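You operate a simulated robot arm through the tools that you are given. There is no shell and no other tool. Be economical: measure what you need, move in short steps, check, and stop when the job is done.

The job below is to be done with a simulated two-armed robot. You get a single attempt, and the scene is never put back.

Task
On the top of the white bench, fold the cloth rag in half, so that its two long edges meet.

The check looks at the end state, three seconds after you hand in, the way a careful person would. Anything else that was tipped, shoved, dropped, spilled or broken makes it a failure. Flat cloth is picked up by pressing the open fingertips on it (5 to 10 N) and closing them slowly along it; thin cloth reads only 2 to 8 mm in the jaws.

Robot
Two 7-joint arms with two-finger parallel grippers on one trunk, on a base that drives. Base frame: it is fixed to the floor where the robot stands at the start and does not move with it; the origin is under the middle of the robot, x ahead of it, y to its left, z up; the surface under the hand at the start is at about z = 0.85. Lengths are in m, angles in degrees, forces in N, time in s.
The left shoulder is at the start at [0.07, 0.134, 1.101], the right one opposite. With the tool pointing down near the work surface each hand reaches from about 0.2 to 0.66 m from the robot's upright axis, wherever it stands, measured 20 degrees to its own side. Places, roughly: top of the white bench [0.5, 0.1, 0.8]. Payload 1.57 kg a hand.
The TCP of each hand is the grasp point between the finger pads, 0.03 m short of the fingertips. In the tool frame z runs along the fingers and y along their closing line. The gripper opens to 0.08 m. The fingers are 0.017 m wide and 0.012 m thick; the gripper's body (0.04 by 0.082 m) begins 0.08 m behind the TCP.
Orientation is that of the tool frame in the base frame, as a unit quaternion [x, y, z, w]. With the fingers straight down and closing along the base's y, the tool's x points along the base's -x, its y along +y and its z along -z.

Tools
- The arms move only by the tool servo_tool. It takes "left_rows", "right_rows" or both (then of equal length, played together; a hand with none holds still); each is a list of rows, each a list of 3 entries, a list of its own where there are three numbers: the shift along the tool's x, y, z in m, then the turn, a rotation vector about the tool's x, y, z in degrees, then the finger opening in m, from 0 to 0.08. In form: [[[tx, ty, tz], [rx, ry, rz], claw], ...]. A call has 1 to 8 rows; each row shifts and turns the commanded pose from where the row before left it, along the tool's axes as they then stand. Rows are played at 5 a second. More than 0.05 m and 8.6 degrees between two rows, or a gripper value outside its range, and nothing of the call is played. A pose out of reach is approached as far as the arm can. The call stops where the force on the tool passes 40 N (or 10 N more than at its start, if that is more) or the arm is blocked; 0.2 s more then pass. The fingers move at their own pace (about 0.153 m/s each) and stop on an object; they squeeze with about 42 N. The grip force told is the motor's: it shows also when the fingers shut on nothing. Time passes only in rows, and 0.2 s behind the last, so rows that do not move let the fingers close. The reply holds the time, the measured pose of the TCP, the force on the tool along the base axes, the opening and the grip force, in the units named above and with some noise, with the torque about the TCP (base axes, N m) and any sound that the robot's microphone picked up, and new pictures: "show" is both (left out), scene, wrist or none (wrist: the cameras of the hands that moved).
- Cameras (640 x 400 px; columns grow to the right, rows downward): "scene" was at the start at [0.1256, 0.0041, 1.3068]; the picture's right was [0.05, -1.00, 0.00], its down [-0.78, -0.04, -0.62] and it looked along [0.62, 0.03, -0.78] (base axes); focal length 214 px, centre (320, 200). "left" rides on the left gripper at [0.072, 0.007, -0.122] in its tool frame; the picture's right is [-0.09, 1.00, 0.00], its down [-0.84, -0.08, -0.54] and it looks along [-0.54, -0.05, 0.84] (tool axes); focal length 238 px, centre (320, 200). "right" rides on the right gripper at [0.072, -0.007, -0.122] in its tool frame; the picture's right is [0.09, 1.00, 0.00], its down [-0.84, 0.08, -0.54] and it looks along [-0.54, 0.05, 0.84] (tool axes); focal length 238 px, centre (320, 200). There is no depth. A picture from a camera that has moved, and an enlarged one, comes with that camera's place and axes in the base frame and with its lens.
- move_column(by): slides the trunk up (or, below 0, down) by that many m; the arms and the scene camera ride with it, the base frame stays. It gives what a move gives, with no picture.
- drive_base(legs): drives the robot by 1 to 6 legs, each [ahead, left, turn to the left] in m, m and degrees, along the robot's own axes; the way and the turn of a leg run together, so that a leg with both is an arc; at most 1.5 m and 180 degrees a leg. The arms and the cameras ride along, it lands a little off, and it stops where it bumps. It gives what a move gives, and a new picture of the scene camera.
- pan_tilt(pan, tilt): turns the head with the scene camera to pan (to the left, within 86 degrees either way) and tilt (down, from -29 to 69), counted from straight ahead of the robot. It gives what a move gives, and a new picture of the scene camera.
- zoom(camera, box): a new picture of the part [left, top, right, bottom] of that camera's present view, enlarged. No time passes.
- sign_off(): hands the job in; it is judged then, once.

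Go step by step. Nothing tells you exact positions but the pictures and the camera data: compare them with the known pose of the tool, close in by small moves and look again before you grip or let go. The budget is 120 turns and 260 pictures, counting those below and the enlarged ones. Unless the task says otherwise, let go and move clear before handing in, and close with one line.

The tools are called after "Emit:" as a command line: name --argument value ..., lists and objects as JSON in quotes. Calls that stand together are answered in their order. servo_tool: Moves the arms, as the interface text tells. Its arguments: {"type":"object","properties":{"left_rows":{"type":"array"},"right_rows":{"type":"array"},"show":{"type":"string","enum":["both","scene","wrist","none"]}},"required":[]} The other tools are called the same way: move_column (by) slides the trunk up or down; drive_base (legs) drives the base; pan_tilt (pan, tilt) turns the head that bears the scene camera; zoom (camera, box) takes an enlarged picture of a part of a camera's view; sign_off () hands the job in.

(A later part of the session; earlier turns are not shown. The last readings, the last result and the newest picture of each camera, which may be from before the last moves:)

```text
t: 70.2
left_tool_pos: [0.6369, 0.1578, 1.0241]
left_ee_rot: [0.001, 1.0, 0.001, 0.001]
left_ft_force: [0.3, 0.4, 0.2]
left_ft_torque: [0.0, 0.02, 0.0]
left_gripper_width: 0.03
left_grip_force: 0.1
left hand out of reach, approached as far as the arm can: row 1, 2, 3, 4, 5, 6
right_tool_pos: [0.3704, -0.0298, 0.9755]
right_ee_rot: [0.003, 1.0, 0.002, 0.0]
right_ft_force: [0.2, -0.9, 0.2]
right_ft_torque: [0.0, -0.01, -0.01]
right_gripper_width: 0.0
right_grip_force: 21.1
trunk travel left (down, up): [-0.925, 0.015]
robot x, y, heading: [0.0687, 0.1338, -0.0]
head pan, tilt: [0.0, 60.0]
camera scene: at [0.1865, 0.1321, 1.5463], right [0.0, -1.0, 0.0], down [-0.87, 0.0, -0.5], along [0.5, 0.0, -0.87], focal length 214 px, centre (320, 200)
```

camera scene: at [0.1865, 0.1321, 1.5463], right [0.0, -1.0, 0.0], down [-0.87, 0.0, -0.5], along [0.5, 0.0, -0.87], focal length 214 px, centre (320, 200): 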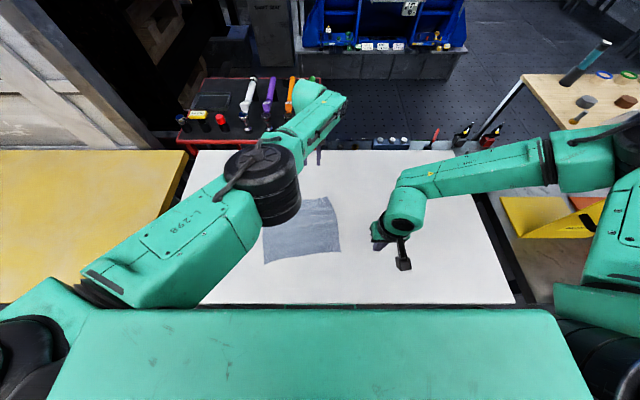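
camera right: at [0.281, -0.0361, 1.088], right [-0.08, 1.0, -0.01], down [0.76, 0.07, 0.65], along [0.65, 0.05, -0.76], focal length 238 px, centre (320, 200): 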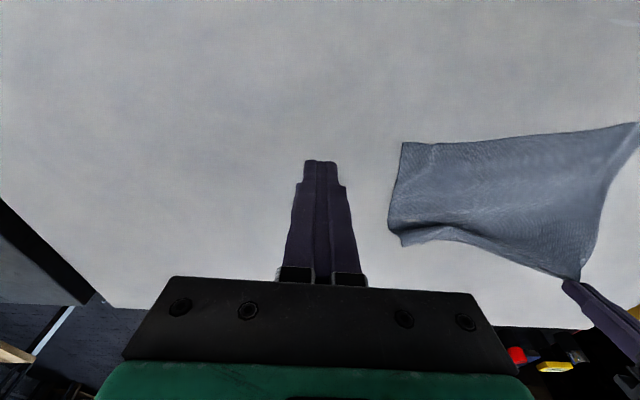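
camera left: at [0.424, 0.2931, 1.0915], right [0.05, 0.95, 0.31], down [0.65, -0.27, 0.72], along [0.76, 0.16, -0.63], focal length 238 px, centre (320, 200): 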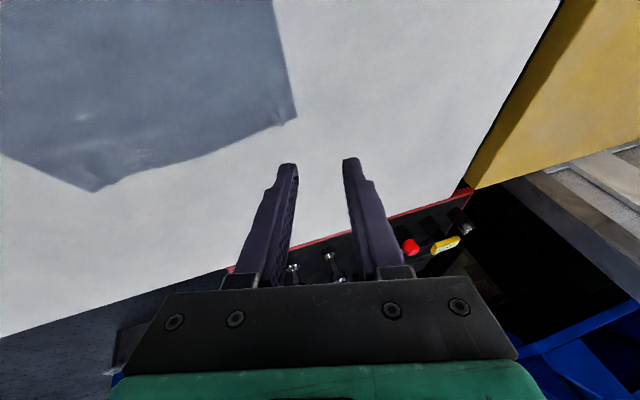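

Emit:
servo_tool --left_rows '[[[0, 0.015, 0], [0, 0, 0], 0.03], [[0, 0.015, 0], [0, 0, 0], 0.03], [[0, 0.015, 0], [0, 0, 0], 0.03], [[0, 0.015, 0], [0, 0, 0], 0.03], [[0, 0.015, 0], [0, 0, 0], 0.03], [[0, 0.015, 0], [0, 0, 0], 0.03], [[0, 0.015, 0], [0, 0, 0], 0.03], [[0, 0.015, 0], [0, 0, 0], 0.03]]' --show "scene"

```text
t: 72.0
left_tool_pos: [0.6505, 0.1894, 1.0315]
left_ee_rot: [0.001, 1.0, 0.0, 0.003]
left_ft_force: [-0.1, 1.3, 0.4]
left_ft_torque: [0.01, 0.0, 0.03]
left_gripper_width: 0.0301
left_grip_force: 0.1
left hand out of reach, approached as far as the arm can: row 1, 2, 3, 4, 5, 6, 7, 8
right_tool_pos: [0.3718, -0.0282, 0.9752]
right_ee_rot: [0.003, 1.0, 0.002, 0.0]
right_ft_force: [1.1, 0.1, 0.3]
right_ft_torque: [0.05, 0.01, -0.03]
right_gripper_width: 0.0
right_grip_force: 20.8
trunk travel left (down, up): [-0.925, 0.015]
robot x, y, heading: [0.0697, 0.1287, 0.3]
head pan, tilt: [0.0, 60.0]
camera scene: at [0.1866, 0.1331, 1.5463], right [0.0, -1.0, 0.0], down [-0.87, 0.0, -0.5], along [0.5, 0.0, -0.87], focal length 214 px, centre (320, 200)
```

scene: 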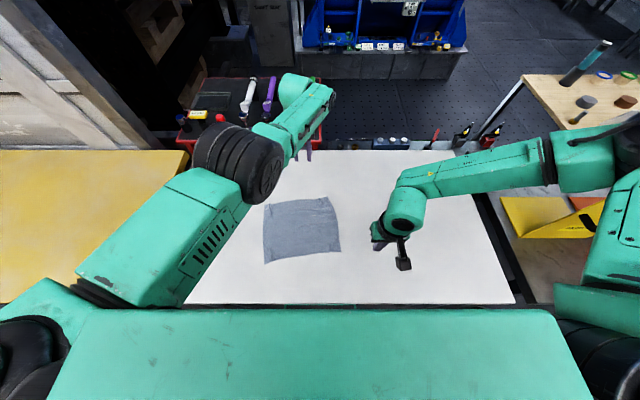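

The roll of the arm follows the swing; going right rolled it the good way. I swing right again while tipping the fingers forward to free the wrist.

Emit:
servo_tool --left_rows '[[[0, -0.01, 0], [0, -8.4, 0], 0.03], [[0, -0.02, 0], [0, -8.4, 0], 0.03], [[0, -0.03, 0], [0, -8.4, 0], 0.03], [[0, -0.03, 0], [0, -8.4, 0], 0.03], [[0, -0.03, 0], [0, -8.4, 0], 0.03], [[0.02, -0.03, -0.02], [0, 0, 0], 0.03], [[0.02, 0, -0.02], [0, 0, 0], 0.03], [[0.02, 0, -0.02], [0, 0, 0], 0.03]]' --show "scene"

```text
t: 73.8
left_tool_pos: [0.7709, 0.1757, 1.0735]
left_ee_rot: [-0.002, 0.947, 0.0, 0.322]
left_ft_force: [-0.3, -1.1, -0.1]
left_ft_torque: [-0.01, 0.0, 0.01]
left_gripper_width: 0.0302
left_grip_force: 0.0
left hand out of reach, approached as far as the arm can: row 1, 2, 3, 4, 5, 6, 7, 8
right_tool_pos: [0.371, -0.0288, 0.9751]
right_ee_rot: [0.003, 1.0, 0.002, 0.001]
right_ft_force: [0.1, -0.8, 0.0]
right_ft_torque: [-0.02, -0.01, 0.01]
right_gripper_width: 0.0001
right_grip_force: 21.0
trunk travel left (down, up): [-0.925, 0.015]
robot x, y, heading: [0.0696, 0.1337, 0.0]
head pan, tilt: [0.0, 60.0]
camera scene: at [0.1865, 0.1325, 1.5463], right [0.0, -1.0, 0.0], down [-0.87, 0.0, -0.5], along [0.5, 0.0, -0.87], focal length 214 px, centre (320, 200)
```

scene: 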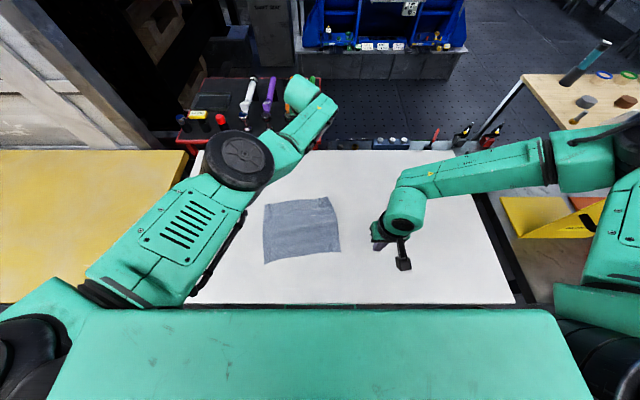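

The elbow has now rolled to bend outward. I retract straight back.

Emit:
servo_tool --left_rows '[[[0.024, 0.0, -0.018], [0, 0, 0], 0.03], [[0.032, 0.0, -0.024], [0, 0, 0], 0.03], [[0.032, 0.0, -0.024], [0, 0, 0], 0.03], [[0.032, 0.0, -0.024], [0, 0, 0], 0.03], [[0.032, 0.0, -0.024], [0, 0, 0], 0.03], [[0.032, 0.0, -0.024], [0, 0, 0], 0.03]]' --show "scene"

```text
t: 75.2
left_tool_pos: [0.7695, 0.1757, 1.0726]
left_ee_rot: [-0.001, 0.947, -0.001, 0.322]
left_ft_force: [-0.5, -1.1, -0.1]
left_ft_torque: [0.01, 0.02, -0.01]
left_gripper_width: 0.0298
left_grip_force: 0.1
left hand out of reach, approached as far as the arm can: row 1, 2, 3, 4, 5, 6
right_tool_pos: [0.3724, -0.0297, 0.9753]
right_ee_rot: [0.004, 1.0, 0.001, 0.002]
right_ft_force: [-0.2, -0.8, 0.6]
right_ft_torque: [0.0, -0.02, -0.01]
right_gripper_width: 0.0
right_grip_force: 21.8
trunk travel left (down, up): [-0.925, 0.015]
robot x, y, heading: [0.0702, 0.1305, -0.2]
head pan, tilt: [0.0, 60.0]
camera scene: at [0.1864, 0.1323, 1.5463], right [0.0, -1.0, 0.0], down [-0.87, 0.0, -0.5], along [0.5, 0.0, -0.87], focal length 214 px, centre (320, 200)
```

scene: 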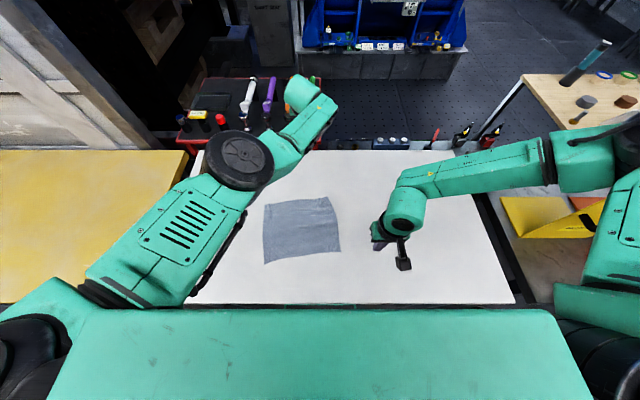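

Emit:
servo_tool --left_rows '[[[0.01, 0, -0.01], [0, 8, 0], 0.03], [[0.02, -0.01, 0], [0, 8, 0], 0.03], [[0.03, -0.02, 0], [0, 8, 0], 0.03], [[0.03, -0.02, 0], [0, 8, 0], 0.03], [[0.02, -0.02, 0], [0, 5.5, 0], 0.03], [[0, -0.03, 0], [0, 0, 0], 0.03], [[0, -0.03, 0], [0, 0, 0], 0.03], [[0, -0.03, 0], [0, 0, 0], 0.03]]' --show "scene"

```text
t: 77.0
left_tool_pos: [0.6937, 0.1014, 1.0535]
left_ee_rot: [-0.048, 0.985, 0.005, 0.164]
left_ft_force: [-0.7, 0.4, -0.7]
left_ft_torque: [-0.02, -0.03, 0.03]
left_gripper_width: 0.03
left_grip_force: 0.0
left hand out of reach, approached as far as the arm can: row 1, 2, 3, 4, 5, 6, 7, 8
right_tool_pos: [0.3717, -0.0287, 0.975]
right_ee_rot: [0.003, 1.0, 0.001, 0.001]
right_ft_force: [-0.1, -0.1, -0.8]
right_ft_torque: [0.03, 0.02, -0.04]
right_gripper_width: 0.0
right_grip_force: 21.1
trunk travel left (down, up): [-0.925, 0.015]
robot x, y, heading: [0.0698, 0.1316, 0.5]
head pan, tilt: [0.0, 60.0]
camera scene: at [0.1861, 0.1316, 1.5463], right [0.0, -1.0, 0.0], down [-0.87, 0.0, -0.5], along [0.5, 0.0, -0.87], focal length 214 px, centre (320, 200)
```

scene: 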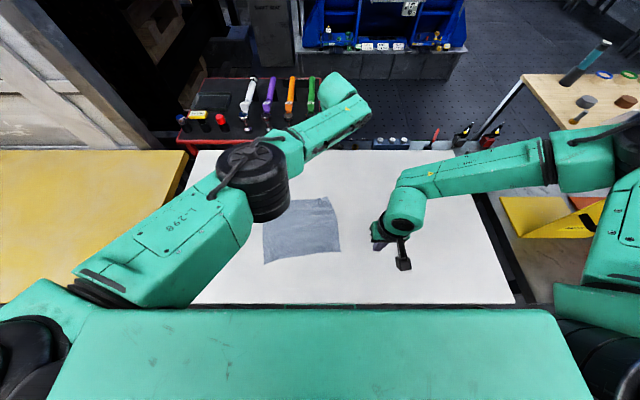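

Label side is up again (the good posture). From here I retract back and slightly up.

Emit:
servo_tool --left_rows '[[[0.02, 0, -0.015], [0, 0, 0], 0.03], [[0.02, 0, -0.015], [0, 0, 0], 0.03], [[0.025, 0, -0.015], [0, 0, 0], 0.03], [[0.025, 0, -0.015], [0, 0, 0], 0.03], [[0.025, 0, -0.015], [0, 0, 0], 0.03], [[0.025, 0, -0.015], [0, 0, 0], 0.03]]' --show "scene"

```text
t: 78.4
left_tool_pos: [0.5308, 0.0853, 1.0953]
left_ee_rot: [-0.049, 0.986, 0.005, 0.162]
left_ft_force: [0.5, -0.8, -0.7]
left_ft_torque: [-0.02, -0.05, 0.04]
left_gripper_width: 0.0301
left_grip_force: 0.1
right_tool_pos: [0.371, -0.028, 0.9746]
right_ee_rot: [0.003, 1.0, 0.002, 0.001]
right_ft_force: [-0.2, -0.8, 0.1]
right_ft_torque: [-0.01, -0.02, -0.02]
right_gripper_width: 0.0
right_grip_force: 21.0
trunk travel left (down, up): [-0.925, 0.015]
robot x, y, heading: [0.0697, 0.1305, 0.5]
head pan, tilt: [0.0, 60.0]
camera scene: at [0.1846, 0.1315, 1.5464], right [0.0, -1.0, 0.0], down [-0.87, 0.0, -0.5], along [0.5, 0.0, -0.87], focal length 214 px, centre (320, 200)
```

scene: 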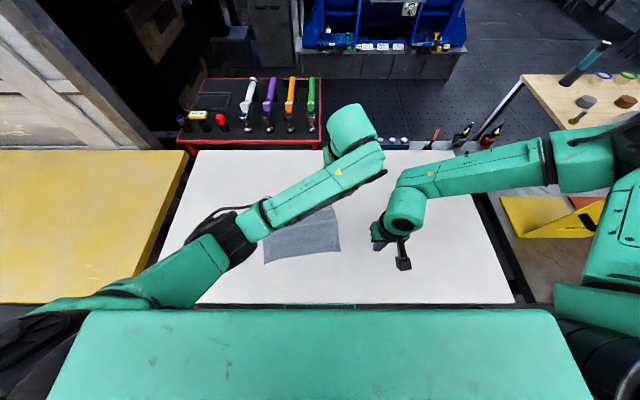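

The left arm is back in its good elbow-out posture. I straighten the hand and move it over to its side of the cloth, then measure the cloth.

Emit:
servo_tool --left_rows '[[[0, 0.03, 0], [0, 0, 5.5], 0.03], [[0, 0.03, 0], [0, 8.4, 0], 0.03], [[0, 0.04, 0], [0, 8.4, 0], 0.03], [[0, 0.04, 0], [0, 1.8, 0], 0.03], [[0, 0.04, 0], [0, 0, 0], 0.03], [[0, 0.04, 0], [0, 0, 0], 0.03]]' --right_rows '[[[0.01, -0.03, 0], [0, 0, 0], 0.03], [[0, -0.03, 0], [0, 0, 0], 0.03], [[0, 0, 0], [0, 0, 0], 0.03], [[0, 0, 0], [0, 0, 0], 0.03], [[0, 0, 0], [0, 0, 0], 0.03], [[0, 0, 0], [0, 0, 0], 0.03]]' --show "none"

Emit:
zoom --camera "scene" --box '[244, 180, 372, 280]'

```text
t: 79.8
left_tool_pos: [0.5281, 0.3075, 1.0974]
left_ee_rot: [-0.002, 1.0, 0.011, 0.0]
left_ft_force: [0.4, -0.2, -0.1]
left_ft_torque: [-0.01, -0.04, 0.0]
left_gripper_width: 0.0301
left_grip_force: 0.0
right_tool_pos: [0.3602, -0.0877, 0.9747]
right_ee_rot: [0.004, 1.0, 0.0, 0.0]
right_ft_force: [0.4, 0.7, -0.1]
right_ft_torque: [-0.02, 0.03, -0.02]
right_gripper_width: 0.0301
right_grip_force: 0.0
trunk travel left (down, up): [-0.925, 0.015]
robot x, y, heading: [0.0702, 0.1261, -0.1]
head pan, tilt: [0.0, 60.0]
```

```text
4.00 times, centred on (308, 230) of scene
camera zoom: at [0.1867, 0.1349, 1.5462], right [0.0, -1.0, 0.0], down [-0.87, 0.0, -0.5], along [0.5, 0.0, -0.87], focal length 858 px, centre (368, 80)
```

zoom: 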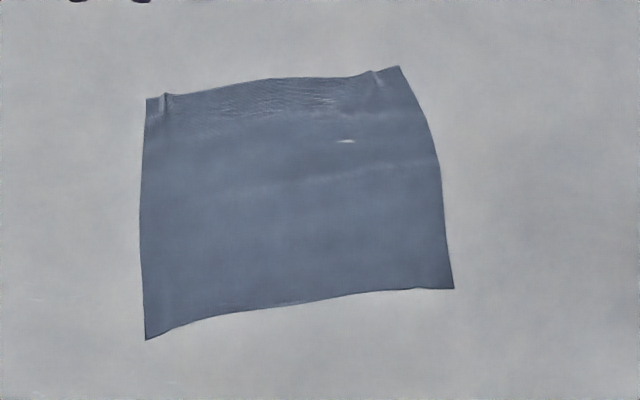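

The cloth is intact but rotated about 9° (right side further away), centre near (0.476, 0.205). Turning the base 9° left lines the robot up squarely with it.

Emit:
drive_base --legs '[[0, 0, 9]]'

Emit:
zoom --camera "scene" --box '[244, 180, 396, 290]'

```text
t: 80.9
left_tool_pos: [0.4937, 0.3736, 1.0984]
left_ee_rot: [-0.083, 0.997, 0.013, -0.001]
left_ft_force: [0.1, 0.4, 0.2]
left_ft_torque: [0.0, -0.01, -0.02]
left_gripper_width: 0.0296
left_grip_force: 0.1
right_tool_pos: [0.3938, -0.0421, 0.974]
right_ee_rot: [-0.075, 0.997, 0.003, 0.001]
right_ft_force: [-0.4, -0.1, 0.8]
right_ft_torque: [-0.01, -0.01, 0.03]
right_gripper_width: 0.0302
right_grip_force: 0.1
trunk travel left (down, up): [-0.925, 0.015]
robot x, y, heading: [0.0696, 0.1326, 9.0]
head pan, tilt: [0.0, 60.0]
camera scene: at [0.1848, 0.1486, 1.5463], right [0.16, -0.99, 0.0], down [-0.85, -0.14, -0.5], along [0.49, 0.08, -0.87], focal length 214 px, centre (320, 200)
```

scene: 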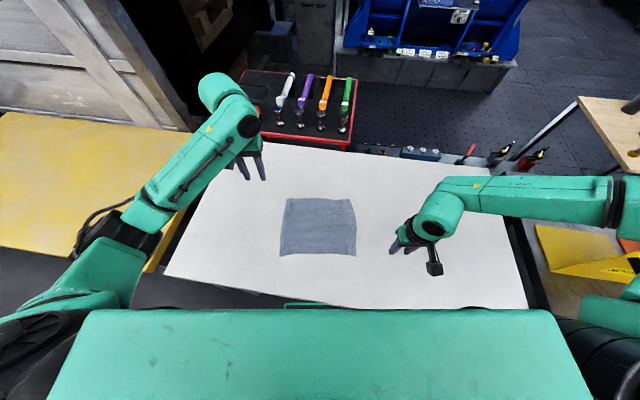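

```text
3.64 times, centred on (320, 235) of scene
camera zoom: at [0.1848, 0.1486, 1.5463], right [0.16, -0.99, 0.0], down [-0.85, -0.14, -0.5], along [0.49, 0.08, -0.87], focal length 780 px, centre (320, 73)
```

zoom: 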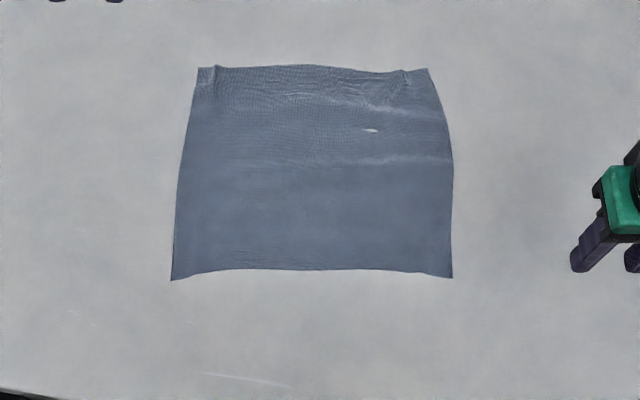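

The robot is now square to the cloth; in the robot frame the cloth spans X 0.295–0.515 and Y −0.12–0.13. I bring both hands over the far-edge pleats for a new small grip.

Emit:
servo_tool --left_rows '[[[-0.0085, -0.0097, 0.0254], [1.3, 0, 0], 0.03], [[-0.0085, -0.0097, 0.0254], [0, 0, 0], 0.03], [[-0.0085, -0.0097, 0.0254], [0, 0, 0], 0.03], [[-0.0085, -0.0097, 0.0254], [0, 0, 0], 0.03], [[-0.0085, -0.0097, 0.0254], [0, 0, 0], 0.03], [[-0.0085, -0.0097, 0.0254], [0, 0, 0], 0.03], [[-0.0085, -0.0097, 0.0254], [0, 0, 0], 0.03], [[0, 0, 0], [0, 0, 0], 0.03]]' --right_rows '[[[-0.0318, 0.0191, 0.0077], [0, 0, 0], 0.03], [[-0.0318, 0.0191, 0.0077], [0, 0, 0], 0.03], [[-0.0318, 0.0191, 0.0077], [0, 0, 0], 0.03], [[-0.0318, 0.0191, 0.0077], [0, 0, 0], 0.03], [[-0.0318, 0.0191, 0.0077], [0, 0, 0], 0.03], [[-0.0318, 0.0191, 0.0077], [0, 0, 0], 0.03], [[-0.0318, 0.0191, 0.0077], [0, 0, 0], 0.03], [[0, 0, 0], [0, 0, 0], 0.03]]'

```text
t: 82.7
left_tool_pos: [0.5657, 0.3189, 0.9205]
left_ee_rot: [-0.083, 0.997, 0.001, -0.001]
left_ft_force: [-0.3, -0.5, 0.9]
left_ft_torque: [0.02, -0.03, 0.04]
left_gripper_width: 0.0299
left_grip_force: 0.1
right_tool_pos: [0.5898, 0.1292, 0.9201]
right_ee_rot: [-0.077, 0.997, 0.001, 0.001]
right_ft_force: [0.3, -0.4, -0.3]
right_ft_torque: [0.05, -0.02, 0.01]
right_gripper_width: 0.0302
right_grip_force: 0.0
trunk travel left (down, up): [-0.925, 0.015]
robot x, y, heading: [0.0661, 0.1343, 9.5]
head pan, tilt: [0.0, 60.0]
camera scene: at [0.1843, 0.1504, 1.5463], right [0.16, -0.99, 0.0], down [-0.85, -0.14, -0.5], along [0.49, 0.08, -0.87], focal length 214 px, centre (320, 200)
camera right: at [0.5197, 0.1105, 1.0432], right [-0.24, 0.97, 0.0], down [0.81, 0.2, 0.54], along [0.53, 0.13, -0.84], focal length 238 px, centre (320, 200)
camera left: at [0.4927, 0.3136, 1.0421], right [-0.07, 1.0, 0.0], down [0.84, 0.06, 0.54], along [0.54, 0.04, -0.84], focal length 238 px, centre (320, 200)
```

scene: 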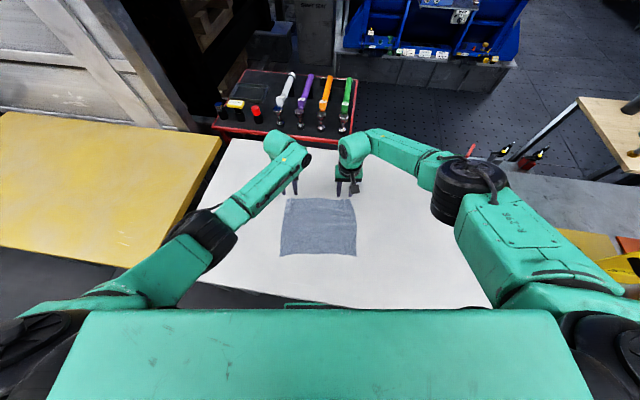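
right: 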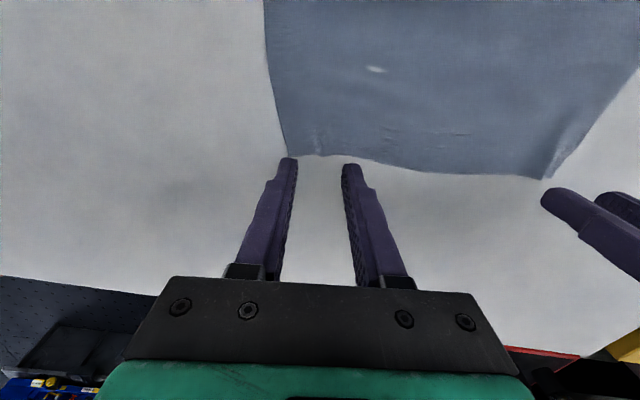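
left: 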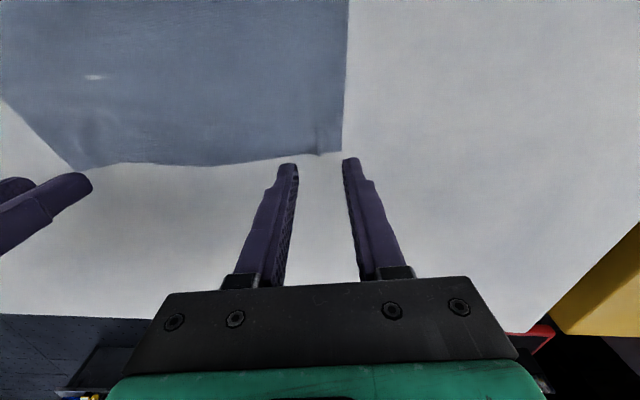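

Edge found: right +7 mm, left +4 mm ahead of the TCPs. I shift for a ~7 mm bite, nudge inward, and descend.

Emit:
servo_tool --left_rows '[[[-0.0055, -0.008, 0.01], [0, 0, 0], 0.03], [[0, 0, 0.015], [0, 0, 0], 0.03], [[0, 0, 0.012], [0, 0, 0], 0.03], [[0, 0, 0], [0, 0, 0], 0.03]]' --right_rows '[[[-0.0085, 0.004, 0.01], [0, 0, 0], 0.03], [[0, 0, 0.015], [0, 0, 0], 0.03], [[0, 0, 0.012], [0, 0, 0], 0.03], [[0, 0, 0], [0, 0, 0], 0.03]]' --show "wrist"

```text
t: 83.7
left_tool_pos: [0.571, 0.3126, 0.8832]
left_ee_rot: [-0.083, 0.997, 0.001, 0.001]
left_ft_force: [-0.5, -0.3, -0.1]
left_ft_torque: [0.02, -0.01, -0.05]
left_gripper_width: 0.03
left_grip_force: 0.1
right_tool_pos: [0.6009, 0.1329, 0.8828]
right_ee_rot: [-0.077, 0.997, 0.001, 0.0]
right_ft_force: [0.5, -0.4, -0.9]
right_ft_torque: [0.02, -0.03, 0.0]
right_gripper_width: 0.03
right_grip_force: 0.1
trunk travel left (down, up): [-0.925, 0.015]
robot x, y, heading: [0.0704, 0.1333, 9.2]
head pan, tilt: [0.0, 60.0]
camera right: at [0.5301, 0.1146, 1.007], right [-0.24, 0.97, 0.0], down [0.81, 0.2, 0.54], along [0.53, 0.13, -0.84], focal length 238 px, centre (320, 200)
camera left: at [0.4991, 0.3068, 1.0045], right [-0.07, 1.0, 0.0], down [0.84, 0.06, 0.54], along [0.54, 0.04, -0.84], focal length 238 px, centre (320, 200)
```

right: 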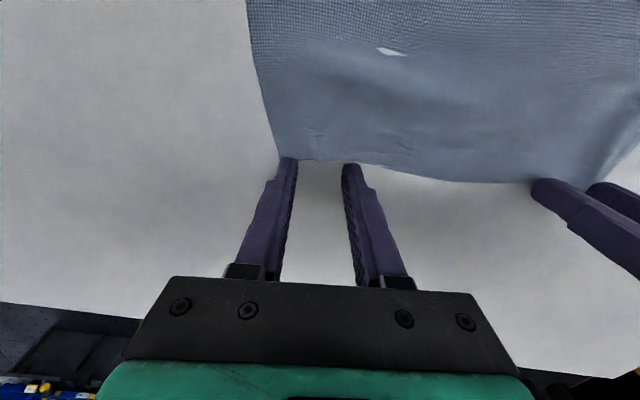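
left: 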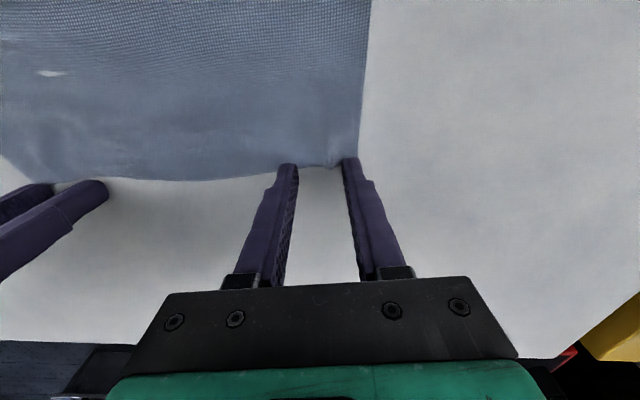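

Emit:
servo_tool --left_rows '[[[0, 0, 0.001], [0, 0, 0], 0.03], [[0, 0, 0.001], [0, 0, 0], 0.03], [[0, 0, 0.0006], [0, 0, 0], 0.03], [[0, 0, 0], [0, 0, 0], 0.03]]' --right_rows '[[[-0.0, 0, 0.001], [0, 0, 0], 0.03], [[0.001, 0, 0.001], [0, 0, 0], 0.03], [[0, 0, 0.0004], [0, 0, 0], 0.03], [[0, 0, 0], [0, 0, 0], 0.03]]' --show "none"

```text
t: 84.7
left_tool_pos: [0.5709, 0.3132, 0.8806]
left_ee_rot: [-0.083, 0.997, 0.001, 0.001]
left_ft_force: [0.2, 0.6, 1.7]
left_ft_torque: [-0.04, 0.05, -0.01]
left_gripper_width: 0.0298
left_grip_force: 0.0
right_tool_pos: [0.5983, 0.1313, 0.8816]
right_ee_rot: [-0.076, 0.997, 0.001, 0.001]
right_ft_force: [-0.3, 0.3, 0.7]
right_ft_torque: [0.02, -0.03, -0.04]
right_gripper_width: 0.0298
right_grip_force: 0.1
trunk travel left (down, up): [-0.925, 0.015]
robot x, y, heading: [0.0721, 0.1351, 9.0]
head pan, tilt: [0.0, 60.0]
```

Emit:
servo_tool --left_rows '[[[0, 0, 0.0006], [0, 0, 0], 0.03], [[0, 0, 0], [0, 0, 0], 0.03]]' --right_rows '[[[0, 0, 0.0007], [0, 0, 0], 0.03], [[0, 0, 0], [0, 0, 0], 0.03]]' --show "none"

```text
t: 85.3
left_tool_pos: [0.5711, 0.3123, 0.8811]
left_ee_rot: [-0.082, 0.997, 0.002, 0.001]
left_ft_force: [0.6, -1.0, 1.9]
left_ft_torque: [0.02, -0.03, 0.0]
left_gripper_width: 0.0301
left_grip_force: 0.1
right_tool_pos: [0.5986, 0.1315, 0.8798]
right_ee_rot: [-0.075, 0.997, 0.002, 0.0]
right_ft_force: [0.5, -0.4, 6.3]
right_ft_torque: [-0.07, 0.02, -0.01]
right_gripper_width: 0.0299
right_grip_force: 0.4
trunk travel left (down, up): [-0.925, 0.015]
robot x, y, heading: [0.0657, 0.1314, 9.0]
head pan, tilt: [0.0, 60.0]
```

Emit:
servo_tool --left_rows '[[[0, 0, 0.0006], [0, 0, 0], 0.03], [[0, 0, 0], [0, 0, 0], 0.03]]' --right_rows '[[[0, 0, 0.0002], [0, 0, 0], 0.03], [[0, 0, 0], [0, 0, 0], 0.03]]' --show "none"

```text
t: 85.9
left_tool_pos: [0.5696, 0.3126, 0.8813]
left_ee_rot: [-0.083, 0.997, 0.001, 0.002]
left_ft_force: [0.7, -0.3, 6.5]
left_ft_torque: [-0.08, 0.05, 0.01]
left_gripper_width: 0.03
left_grip_force: 0.1
right_tool_pos: [0.5998, 0.132, 0.8805]
right_ee_rot: [-0.076, 0.997, 0.001, 0.002]
right_ft_force: [1.3, 0.7, 6.8]
right_ft_torque: [-0.13, -0.02, 0.02]
right_gripper_width: 0.0305
right_grip_force: 0.2
trunk travel left (down, up): [-0.925, 0.015]
robot x, y, heading: [0.073, 0.1298, 9.2]
head pan, tilt: [0.0, 60.0]
```

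Both press at ~6.5 N; I add a hair and close slowly.

Emit:
servo_tool --left_rows '[[[0, 0, 0.0002], [0, 0, 0], 0.028], [[0, 0, 0], [0, 0, 0], 0.024], [[0, 0, 0], [0, 0, 0], 0.02], [[0, 0, 0], [0, 0, 0], 0.016], [[0, 0, 0], [0, 0, 0], 0.012], [[0, 0, 0], [0, 0, 0], 0.008], [[0, 0, 0], [0, 0, 0], 0.004], [[0, 0, 0], [0, 0, 0], 0.0]]' --right_rows '[[[0, 0, 0.0002], [0, 0, 0], 0.028], [[0, 0, 0], [0, 0, 0], 0.024], [[0, 0, 0], [0, 0, 0], 0.02], [[0, 0, 0], [0, 0, 0], 0.016], [[0, 0, 0], [0, 0, 0], 0.012], [[0, 0, 0], [0, 0, 0], 0.008], [[0, 0, 0], [0, 0, 0], 0.004], [[0, 0, 0], [0, 0, 0], 0.0]]' --show "wrist"

```text
t: 87.7
left_tool_pos: [0.5692, 0.3111, 0.8808]
left_ee_rot: [-0.082, 0.997, 0.001, 0.001]
left_ft_force: [-0.1, -3.1, 8.2]
left_ft_torque: [-0.1, 0.04, 0.06]
left_gripper_width: 0.0021
left_grip_force: 23.8
right_tool_pos: [0.5978, 0.1321, 0.8815]
right_ee_rot: [-0.077, 0.997, 0.002, 0.001]
right_ft_force: [-0.2, 2.4, 6.8]
right_ft_torque: [0.08, 0.06, -0.05]
right_gripper_width: 0.0002
right_grip_force: 21.8
trunk travel left (down, up): [-0.925, 0.015]
robot x, y, heading: [0.0654, 0.1297, 9.3]
head pan, tilt: [0.0, 60.0]
camera right: at [0.5265, 0.1136, 1.0048], right [-0.24, 0.97, 0.0], down [0.81, 0.2, 0.55], along [0.53, 0.13, -0.84], focal length 238 px, centre (320, 200)
camera left: at [0.4964, 0.3056, 1.0021], right [-0.07, 1.0, 0.0], down [0.84, 0.06, 0.55], along [0.54, 0.04, -0.84], focal length 238 px, centre (320, 200)
```

right: 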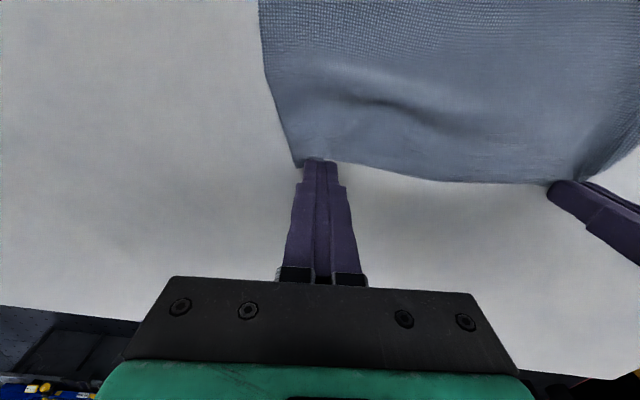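
left: 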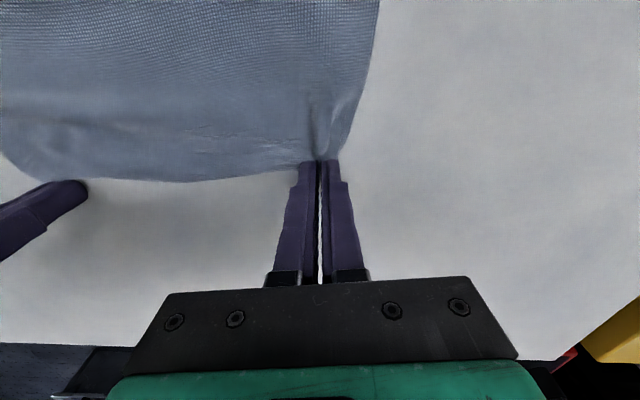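

Left holds; the right slid over. I redo the right with a slightly bigger bite and more pressure.

Emit:
servo_tool --right_rows '[[[0, 0, -0.01], [0, 0, 0], 0.0], [[0, 0, -0.01], [0, 0, 0], 0.02], [[0.0025, 0.006, 0], [0, 0, 0], 0.034], [[0, 0, 0.01], [0, 0, 0], 0.034], [[0, 0, 0.008], [0, 0, 0], 0.034], [[0, 0, 0.0022], [0, 0, 0], 0.034], [[0, 0, 0], [0, 0, 0], 0.034]]' --show "wrist"

```text
t: 89.3
left_tool_pos: [0.57, 0.3114, 0.8805]
left_ee_rot: [-0.083, 0.997, 0.001, 0.002]
left_ft_force: [-0.8, -1.0, 12.6]
left_ft_torque: [-0.08, 0.09, 0.0]
left_gripper_width: 0.0019
left_grip_force: 23.7
right_tool_pos: [0.5942, 0.1364, 0.8809]
right_ee_rot: [-0.076, 0.997, 0.001, 0.001]
right_ft_force: [-0.4, 0.4, 1.1]
right_ft_torque: [0.02, 0.01, -0.02]
right_gripper_width: 0.0339
right_grip_force: 0.0
trunk travel left (down, up): [-0.925, 0.015]
robot x, y, heading: [0.0676, 0.1338, 9.2]
head pan, tilt: [0.0, 60.0]
camera right: at [0.5238, 0.118, 1.0047], right [-0.24, 0.97, 0.0], down [0.81, 0.2, 0.55], along [0.53, 0.13, -0.84], focal length 238 px, centre (320, 200)
```

right: 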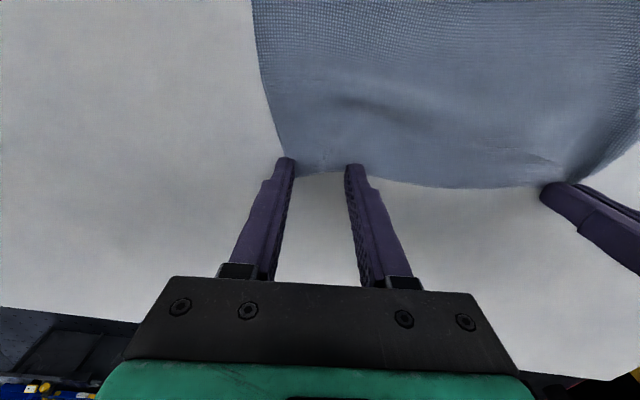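

Emit:
servo_tool --right_rows '[[[0, 0, 0.0009], [0, 0, 0], 0.034], [[0, 0, 0], [0, 0, 0], 0.034]]' --show "none"

```text
t: 89.9
left_tool_pos: [0.5694, 0.3117, 0.8819]
left_ee_rot: [-0.084, 0.996, 0.002, 0.002]
left_ft_force: [-0.3, -0.5, 12.2]
left_ft_torque: [-0.1, 0.06, 0.03]
left_gripper_width: 0.0023
left_grip_force: 24.0
right_tool_pos: [0.5947, 0.136, 0.8814]
right_ee_rot: [-0.077, 0.997, 0.001, 0.002]
right_ft_force: [0.8, 0.2, 5.5]
right_ft_torque: [-0.06, -0.01, -0.03]
right_gripper_width: 0.0343
right_grip_force: 0.0
trunk travel left (down, up): [-0.925, 0.015]
robot x, y, heading: [0.0684, 0.1307, 9.0]
head pan, tilt: [0.0, 60.0]
```

Emit:
servo_tool --right_rows '[[[0, 0, 0.0006], [0, 0, 0], 0.032], [[0, 0, 0], [0, 0, 0], 0.028], [[0, 0, 0], [0, 0, 0], 0.024], [[0, 0, 0], [0, 0, 0], 0.02], [[0, 0, 0], [0, 0, 0], 0.015], [[0, 0, 0], [0, 0, 0], 0.01], [[0, 0, 0], [0, 0, 0], 0.005], [[0, 0, 0], [0, 0, 0], 0.0]]' --show "wrist"

```text
t: 91.7
left_tool_pos: [0.5689, 0.3117, 0.8816]
left_ee_rot: [-0.082, 0.997, 0.0, 0.001]
left_ft_force: [2.6, -6.6, 9.3]
left_ft_torque: [-0.21, -0.01, 0.07]
left_gripper_width: 0.0022
left_grip_force: 22.9
right_tool_pos: [0.5939, 0.1366, 0.881]
right_ee_rot: [-0.077, 0.997, 0.002, 0.002]
right_ft_force: [-0.5, 7.5, 8.5]
right_ft_torque: [0.24, 0.06, -0.02]
right_gripper_width: 0.002
right_grip_force: 23.6
trunk travel left (down, up): [-0.925, 0.015]
robot x, y, heading: [0.0666, 0.1318, 9.2]
head pan, tilt: [0.0, 60.0]
camera right: at [0.5228, 0.1194, 1.0045], right [-0.24, 0.97, 0.0], down [0.81, 0.2, 0.55], along [0.53, 0.14, -0.84], focal length 238 px, centre (320, 200)
```

right: 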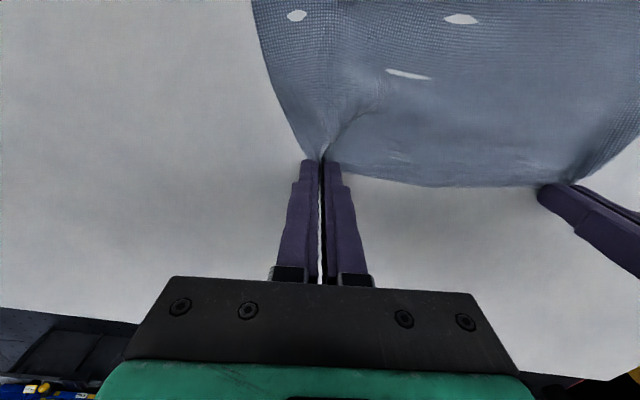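

Both hold at 2 mm. I relax the tension slightly and start a lower, tighter arc (radius ~78 mm), tilting gently.

Emit:
servo_tool --left_rows '[[[0.0075, -0.0015, -0.025], [0, 0, 0], 0.0], [[0.015, 0, -0.02], [0, 0, 0], 0.0], [[0.0216, 0, -0.015], [0, -3, 0], 0.0], [[0.026, 0, -0.0133], [0, -3, 0], 0.0], [[0.0259, 0, -0.0086], [0, -3, 0], 0.0], [[0.0263, 0, -0.0039], [0, -3, 0], 0.0]]' --right_rows '[[[0.0075, 0.0015, -0.025], [0, 0, 0], 0.0], [[0.015, 0, -0.02], [0, 0, 0], 0.0], [[0.0216, 0, -0.015], [0, -3, 0], 0.0], [[0.026, 0, -0.0133], [0, -3, 0], 0.0], [[0.0259, 0, -0.0086], [0, -3, 0], 0.0], [[0.0263, 0, -0.0039], [0, -3, 0], 0.0]]'

```text
t: 93.1
left_tool_pos: [0.4466, 0.2886, 0.9572]
left_ee_rot: [-0.083, 0.991, 0.011, 0.107]
left_ft_force: [0.2, -3.0, 0.3]
left_ft_torque: [-0.11, -0.03, 0.0]
left_gripper_width: 0.0021
left_grip_force: 23.4
right_tool_pos: [0.4695, 0.1181, 0.9575]
right_ee_rot: [-0.076, 0.991, 0.009, 0.106]
right_ft_force: [-0.6, 3.5, -0.7]
right_ft_torque: [0.1, 0.03, 0.0]
right_gripper_width: 0.0025
right_grip_force: 23.4
trunk travel left (down, up): [-0.925, 0.015]
robot x, y, heading: [0.0672, 0.1318, 9.2]
head pan, tilt: [0.0, 60.0]
camera scene: at [0.1815, 0.1504, 1.5466], right [0.16, -0.99, 0.0], down [-0.85, -0.14, -0.5], along [0.5, 0.08, -0.86], focal length 214 px, centre (320, 200)
camera right: at [0.3754, 0.0973, 1.0639], right [-0.24, 0.97, -0.02], down [0.68, 0.18, 0.71], along [0.69, 0.16, -0.71], focal length 238 px, centre (320, 200)
camera left: at [0.3492, 0.2795, 1.0608], right [-0.08, 1.0, 0.02], down [0.71, 0.04, 0.71], along [0.7, 0.07, -0.71], focal length 238 px, centre (320, 200)
```

scene: 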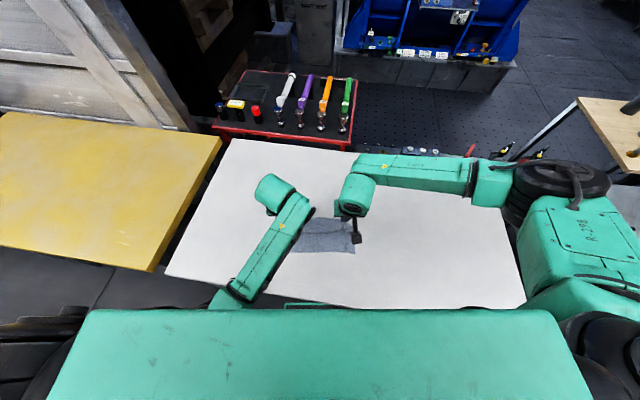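
right: 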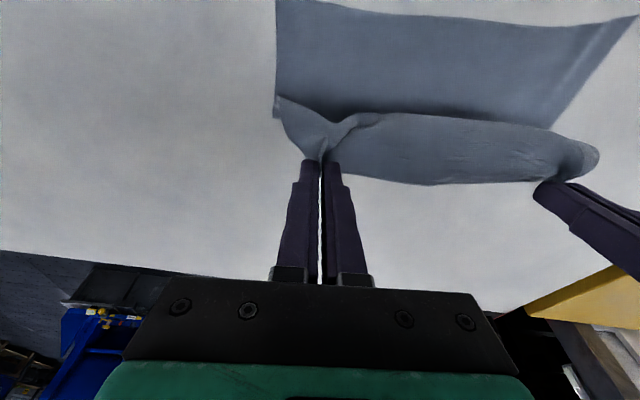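
left: 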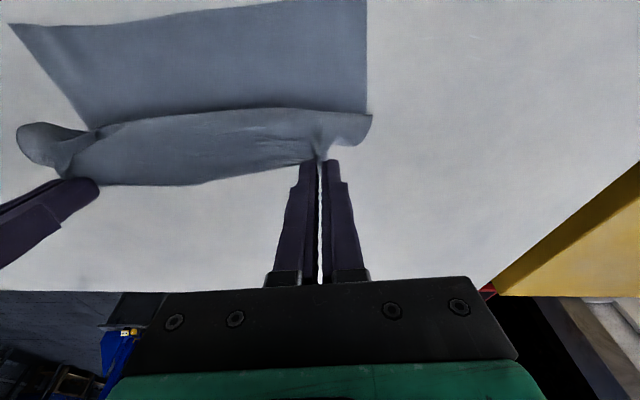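

Good, the lower half lies flat. I continue the descent.

Emit:
servo_tool --left_rows '[[[0.0276, 0, 0.0016], [0, -3, 0], 0.0], [[0.0243, 0, 0.0074], [0, -3, 0], 0.0], [[0.0205, 0, 0.0128], [0, -3, 0], 0.0], [[0.0144, 0, 0.0166], [0, -3, 0], 0.0], [[0, 0, 0], [0, 0, 0], 0.0]]' --right_rows '[[[0.0276, 0, 0.0016], [0, -3, 0], 0.0], [[0.0243, 0, 0.0074], [0, -3, 0], 0.0], [[0.0205, 0, 0.0128], [0, -3, 0], 0.0], [[0.0144, 0, 0.0166], [0, -3, 0], 0.0], [[0, 0, 0], [0, 0, 0], 0.0]]' --show "wrist"

Emit:
zoom --camera "scene" --box '[256, 205, 384, 285]'

```text
t: 94.3
left_tool_pos: [0.3779, 0.2789, 0.8978]
left_ee_rot: [-0.081, 0.975, 0.018, 0.208]
left_ft_force: [0.8, -1.0, 0.3]
left_ft_torque: [-0.08, 0.02, -0.02]
left_gripper_width: 0.0023
left_grip_force: 23.4
right_tool_pos: [0.4021, 0.1084, 0.8959]
right_ee_rot: [-0.075, 0.975, 0.018, 0.209]
right_ft_force: [-0.2, 2.0, -0.6]
right_ft_torque: [0.06, 0.02, 0.04]
right_gripper_width: 0.002
right_grip_force: 24.0
trunk travel left (down, up): [-0.925, 0.015]
robot x, y, heading: [0.0664, 0.1357, 9.0]
head pan, tilt: [0.0, 60.0]
camera right: at [0.2889, 0.0845, 0.9796], right [-0.23, 0.97, -0.04], down [0.52, 0.16, 0.84], along [0.82, 0.18, -0.55], focal length 238 px, centre (320, 200)
camera left: at [0.2626, 0.2657, 0.9783], right [-0.08, 1.0, 0.04], down [0.55, 0.01, 0.84], along [0.83, 0.09, -0.55], focal length 238 px, centre (320, 200)
```

right: 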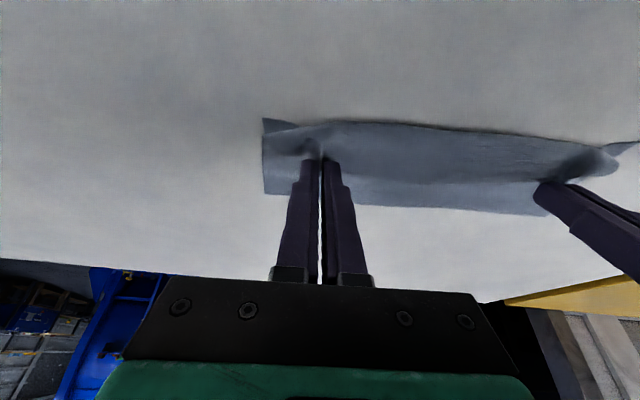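
left: 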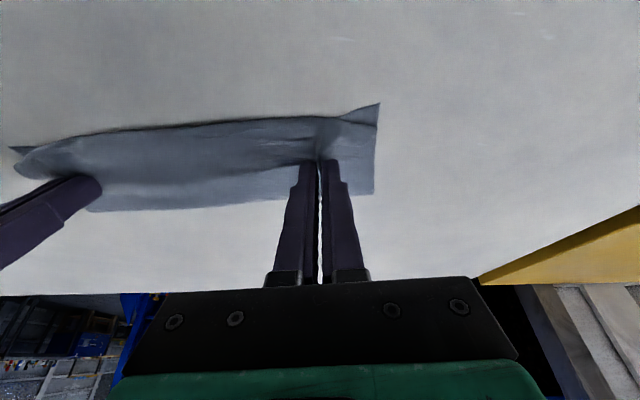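

```text
5.00 times, centred on (320, 245) of scene
camera zoom: at [0.1844, 0.1507, 1.5463], right [0.16, -0.99, 0.0], down [-0.85, -0.14, -0.5], along [0.49, 0.08, -0.87], focal length 1072 px, centre (320, -25)
```

zoom: 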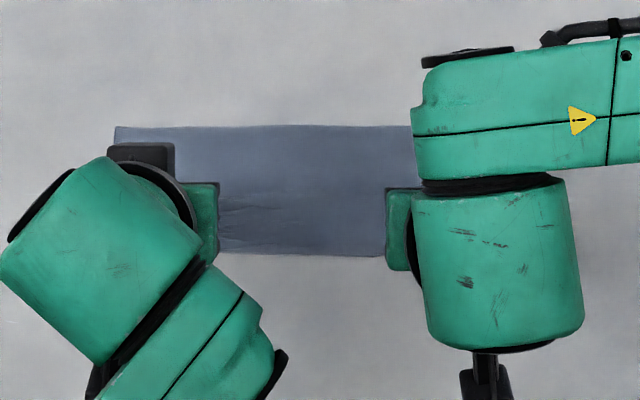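

The fold sits ~2.5 cm short again because of the curl. I'll exploit that: pull the edge on toward −X, low, until the curl runs out flat; then the edge points the right way and I can re-grip it properly and set the fold exactly.

Emit:
servo_tool --left_rows '[[[0.016, 0, -0.0063], [0, 6, 0], 0.0], [[0.0165, 0, -0.0043], [0, 6, 0], 0.0], [[0.0169, 0, -0.0022], [0, 6, 0], 0.0]]' --right_rows '[[[0.016, 0, -0.0063], [0, 6, 0], 0.0], [[0.0165, 0, -0.0043], [0, 6, 0], 0.0], [[0.0169, 0, -0.0022], [0, 6, 0], 0.0]]' --show "wrist"

Emit:
zoom --camera "scene" --box '[256, 205, 384, 285]'

```text
t: 95.1
left_tool_pos: [0.3277, 0.2705, 0.894]
left_ee_rot: [-0.082, 0.995, 0.005, 0.051]
left_ft_force: [1.3, -0.8, -0.1]
left_ft_torque: [0.0, -0.02, 0.0]
left_gripper_width: 0.0018
left_grip_force: 23.2
right_tool_pos: [0.3528, 0.1008, 0.8934]
right_ee_rot: [-0.076, 0.996, 0.006, 0.052]
right_ft_force: [0.0, 0.9, 0.4]
right_ft_torque: [0.01, -0.03, 0.01]
right_gripper_width: 0.0021
right_grip_force: 23.4
trunk travel left (down, up): [-0.925, 0.015]
robot x, y, heading: [0.0676, 0.1308, 9.1]
head pan, tilt: [0.0, 60.0]
camera right: at [0.2689, 0.0816, 1.0086], right [-0.24, 0.97, -0.01], down [0.76, 0.19, 0.63], along [0.61, 0.15, -0.78], focal length 238 px, centre (320, 200)
camera left: at [0.2434, 0.2624, 1.0064], right [-0.07, 1.0, 0.01], down [0.78, 0.05, 0.63], along [0.62, 0.06, -0.78], focal length 238 px, centre (320, 200)
```

right: 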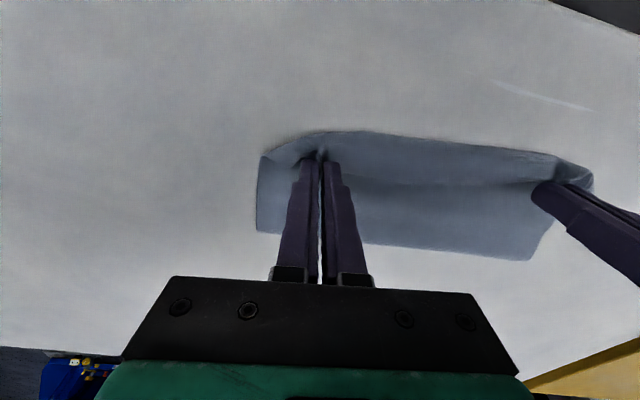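
left: 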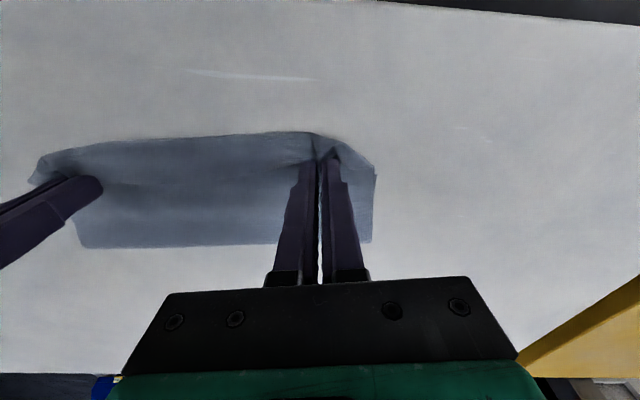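

```text
5.00 times, centred on (320, 245) of scene
camera zoom: at [0.1852, 0.1506, 1.5462], right [0.16, -0.99, 0.0], down [-0.86, -0.14, -0.5], along [0.49, 0.08, -0.87], focal length 1072 px, centre (320, -25)
```

zoom: 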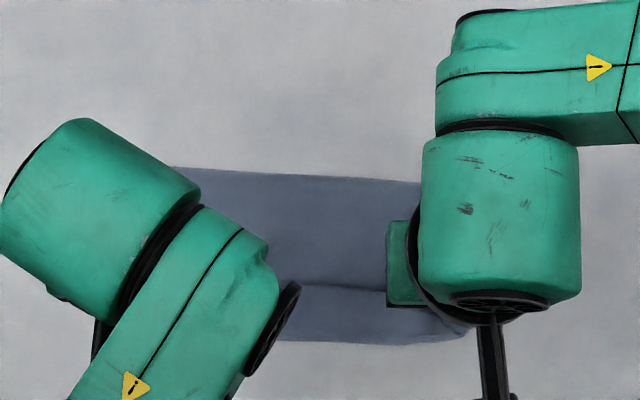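

Pulling just rolls both bends along, so the cloth is springy; it should spring open on release. I go back out over the top to re-lay the fold further forward, then will stop earlier and release there.

Emit:
servo_tool --left_rows '[[[-0.0215, 0, -0.0319], [0, 0, 0], 0.0], [[-0.0424, 0, -0.0207], [0, 0, 0], 0.0], [[-0.0403, 0, -0.0008], [0, 0, 0], 0.0], [[-0.0393, 0, 0.0092], [0, 0, 0], 0.0], [[-0.0384, 0, 0.0171], [0, 0, 0], 0.0], [[-0.0281, 0, 0.02], [0, 0, 0], 0.0], [[0, 0, 0], [0, 0, 0], 0.0]]' --right_rows '[[[-0.0215, 0, -0.0319], [0, 0, 0], 0.0], [[-0.0424, 0, -0.0207], [0, 0, 0], 0.0], [[-0.0403, 0, -0.0008], [0, 0, 0], 0.0], [[-0.0393, 0, 0.0092], [0, 0, 0], 0.0], [[-0.0384, 0, 0.0171], [0, 0, 0], 0.0], [[-0.0281, 0, 0.02], [0, 0, 0], 0.0], [[0, 0, 0], [0, 0, 0], 0.0]]' --show "none"

Emit:
servo_tool --left_rows '[[[0.028, 0, -0.018], [0, 0, 0], 0.0], [[0.03, 0, -0.004], [0, 0, 0], 0.0], [[0.023, 0, 0.014], [0, 0, 0], 0.0], [[0.009, 0, 0.018], [0, 0, 0], 0.0], [[0.004, 0, 0.016], [0, 0, 0], 0.0], [[0, 0, 0], [0, 0, 0], 0.0]]' --right_rows '[[[0.028, 0, -0.018], [0, 0, 0], 0.0], [[0.03, 0, -0.004], [0, 0, 0], 0.0], [[0.023, 0, 0.014], [0, 0, 0], 0.0], [[0.009, 0, 0.018], [0, 0, 0], 0.0], [[0.004, 0, 0.016], [0, 0, 0], 0.0], [[0, 0, 0], [0, 0, 0], 0.0]]' --show "wrist"

Emit:
zoom --camera "scene" --box '[256, 205, 384, 285]'

```text
t: 96.7
left_tool_pos: [0.5332, 0.3033, 0.9257]
left_ee_rot: [-0.083, 0.995, 0.005, 0.053]
left_ft_force: [-0.1, -2.5, -0.1]
left_ft_torque: [-0.08, 0.0, -0.02]
left_gripper_width: 0.0022
left_grip_force: 23.8
right_tool_pos: [0.556, 0.1306, 0.9247]
right_ee_rot: [-0.077, 0.996, 0.006, 0.053]
right_ft_force: [-0.9, 2.0, 0.1]
right_ft_torque: [0.05, -0.01, -0.02]
right_gripper_width: 0.0021
right_grip_force: 23.7
trunk travel left (down, up): [-0.925, 0.015]
robot x, y, heading: [0.068, 0.1288, 9.1]
head pan, tilt: [0.0, 60.0]
```

```text
t: 98.1
left_tool_pos: [0.4431, 0.2888, 0.8873]
left_ee_rot: [-0.083, 0.995, 0.006, 0.053]
left_ft_force: [-0.2, -3.2, 1.0]
left_ft_torque: [-0.05, 0.0, 0.0]
left_gripper_width: 0.0022
left_grip_force: 23.7
right_tool_pos: [0.467, 0.1174, 0.8845]
right_ee_rot: [-0.076, 0.996, 0.005, 0.053]
right_ft_force: [-0.2, 2.1, 0.6]
right_ft_torque: [0.08, 0.01, -0.02]
right_gripper_width: 0.0021
right_grip_force: 23.7
trunk travel left (down, up): [-0.925, 0.015]
robot x, y, heading: [0.0685, 0.1319, 9.2]
head pan, tilt: [0.0, 60.0]
camera right: at [0.3838, 0.0986, 1.0002], right [-0.24, 0.97, -0.01], down [0.75, 0.19, 0.63], along [0.61, 0.15, -0.78], focal length 238 px, centre (320, 200)
camera left: at [0.3592, 0.2815, 1.0009], right [-0.07, 1.0, 0.01], down [0.78, 0.05, 0.63], along [0.63, 0.06, -0.78], focal length 238 px, centre (320, 200)
```

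right: 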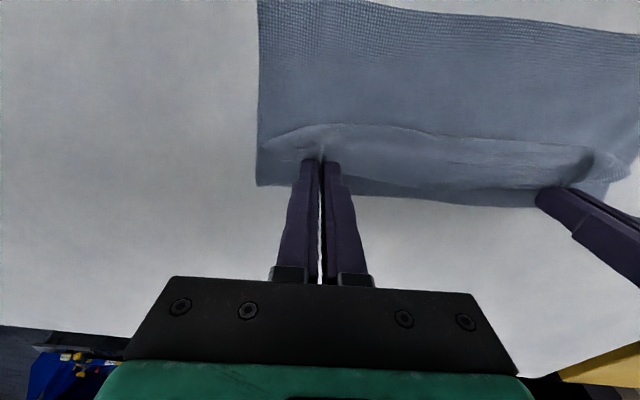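
left: 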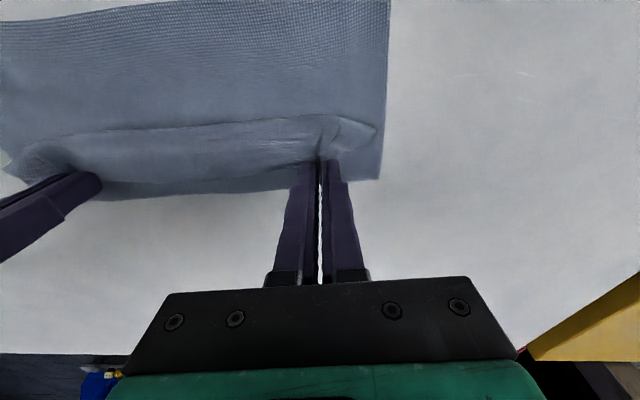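

```text
5.00 times, centred on (320, 245) of scene
camera zoom: at [0.1848, 0.1508, 1.5463], right [0.16, -0.99, 0.0], down [-0.85, -0.14, -0.5], along [0.49, 0.08, -0.87], focal length 1072 px, centre (320, -25)
```

zoom: 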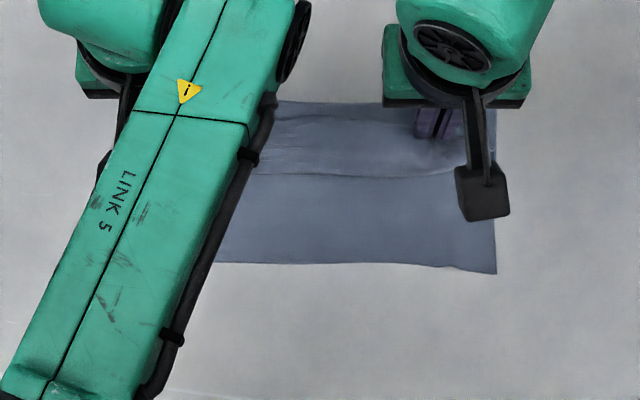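

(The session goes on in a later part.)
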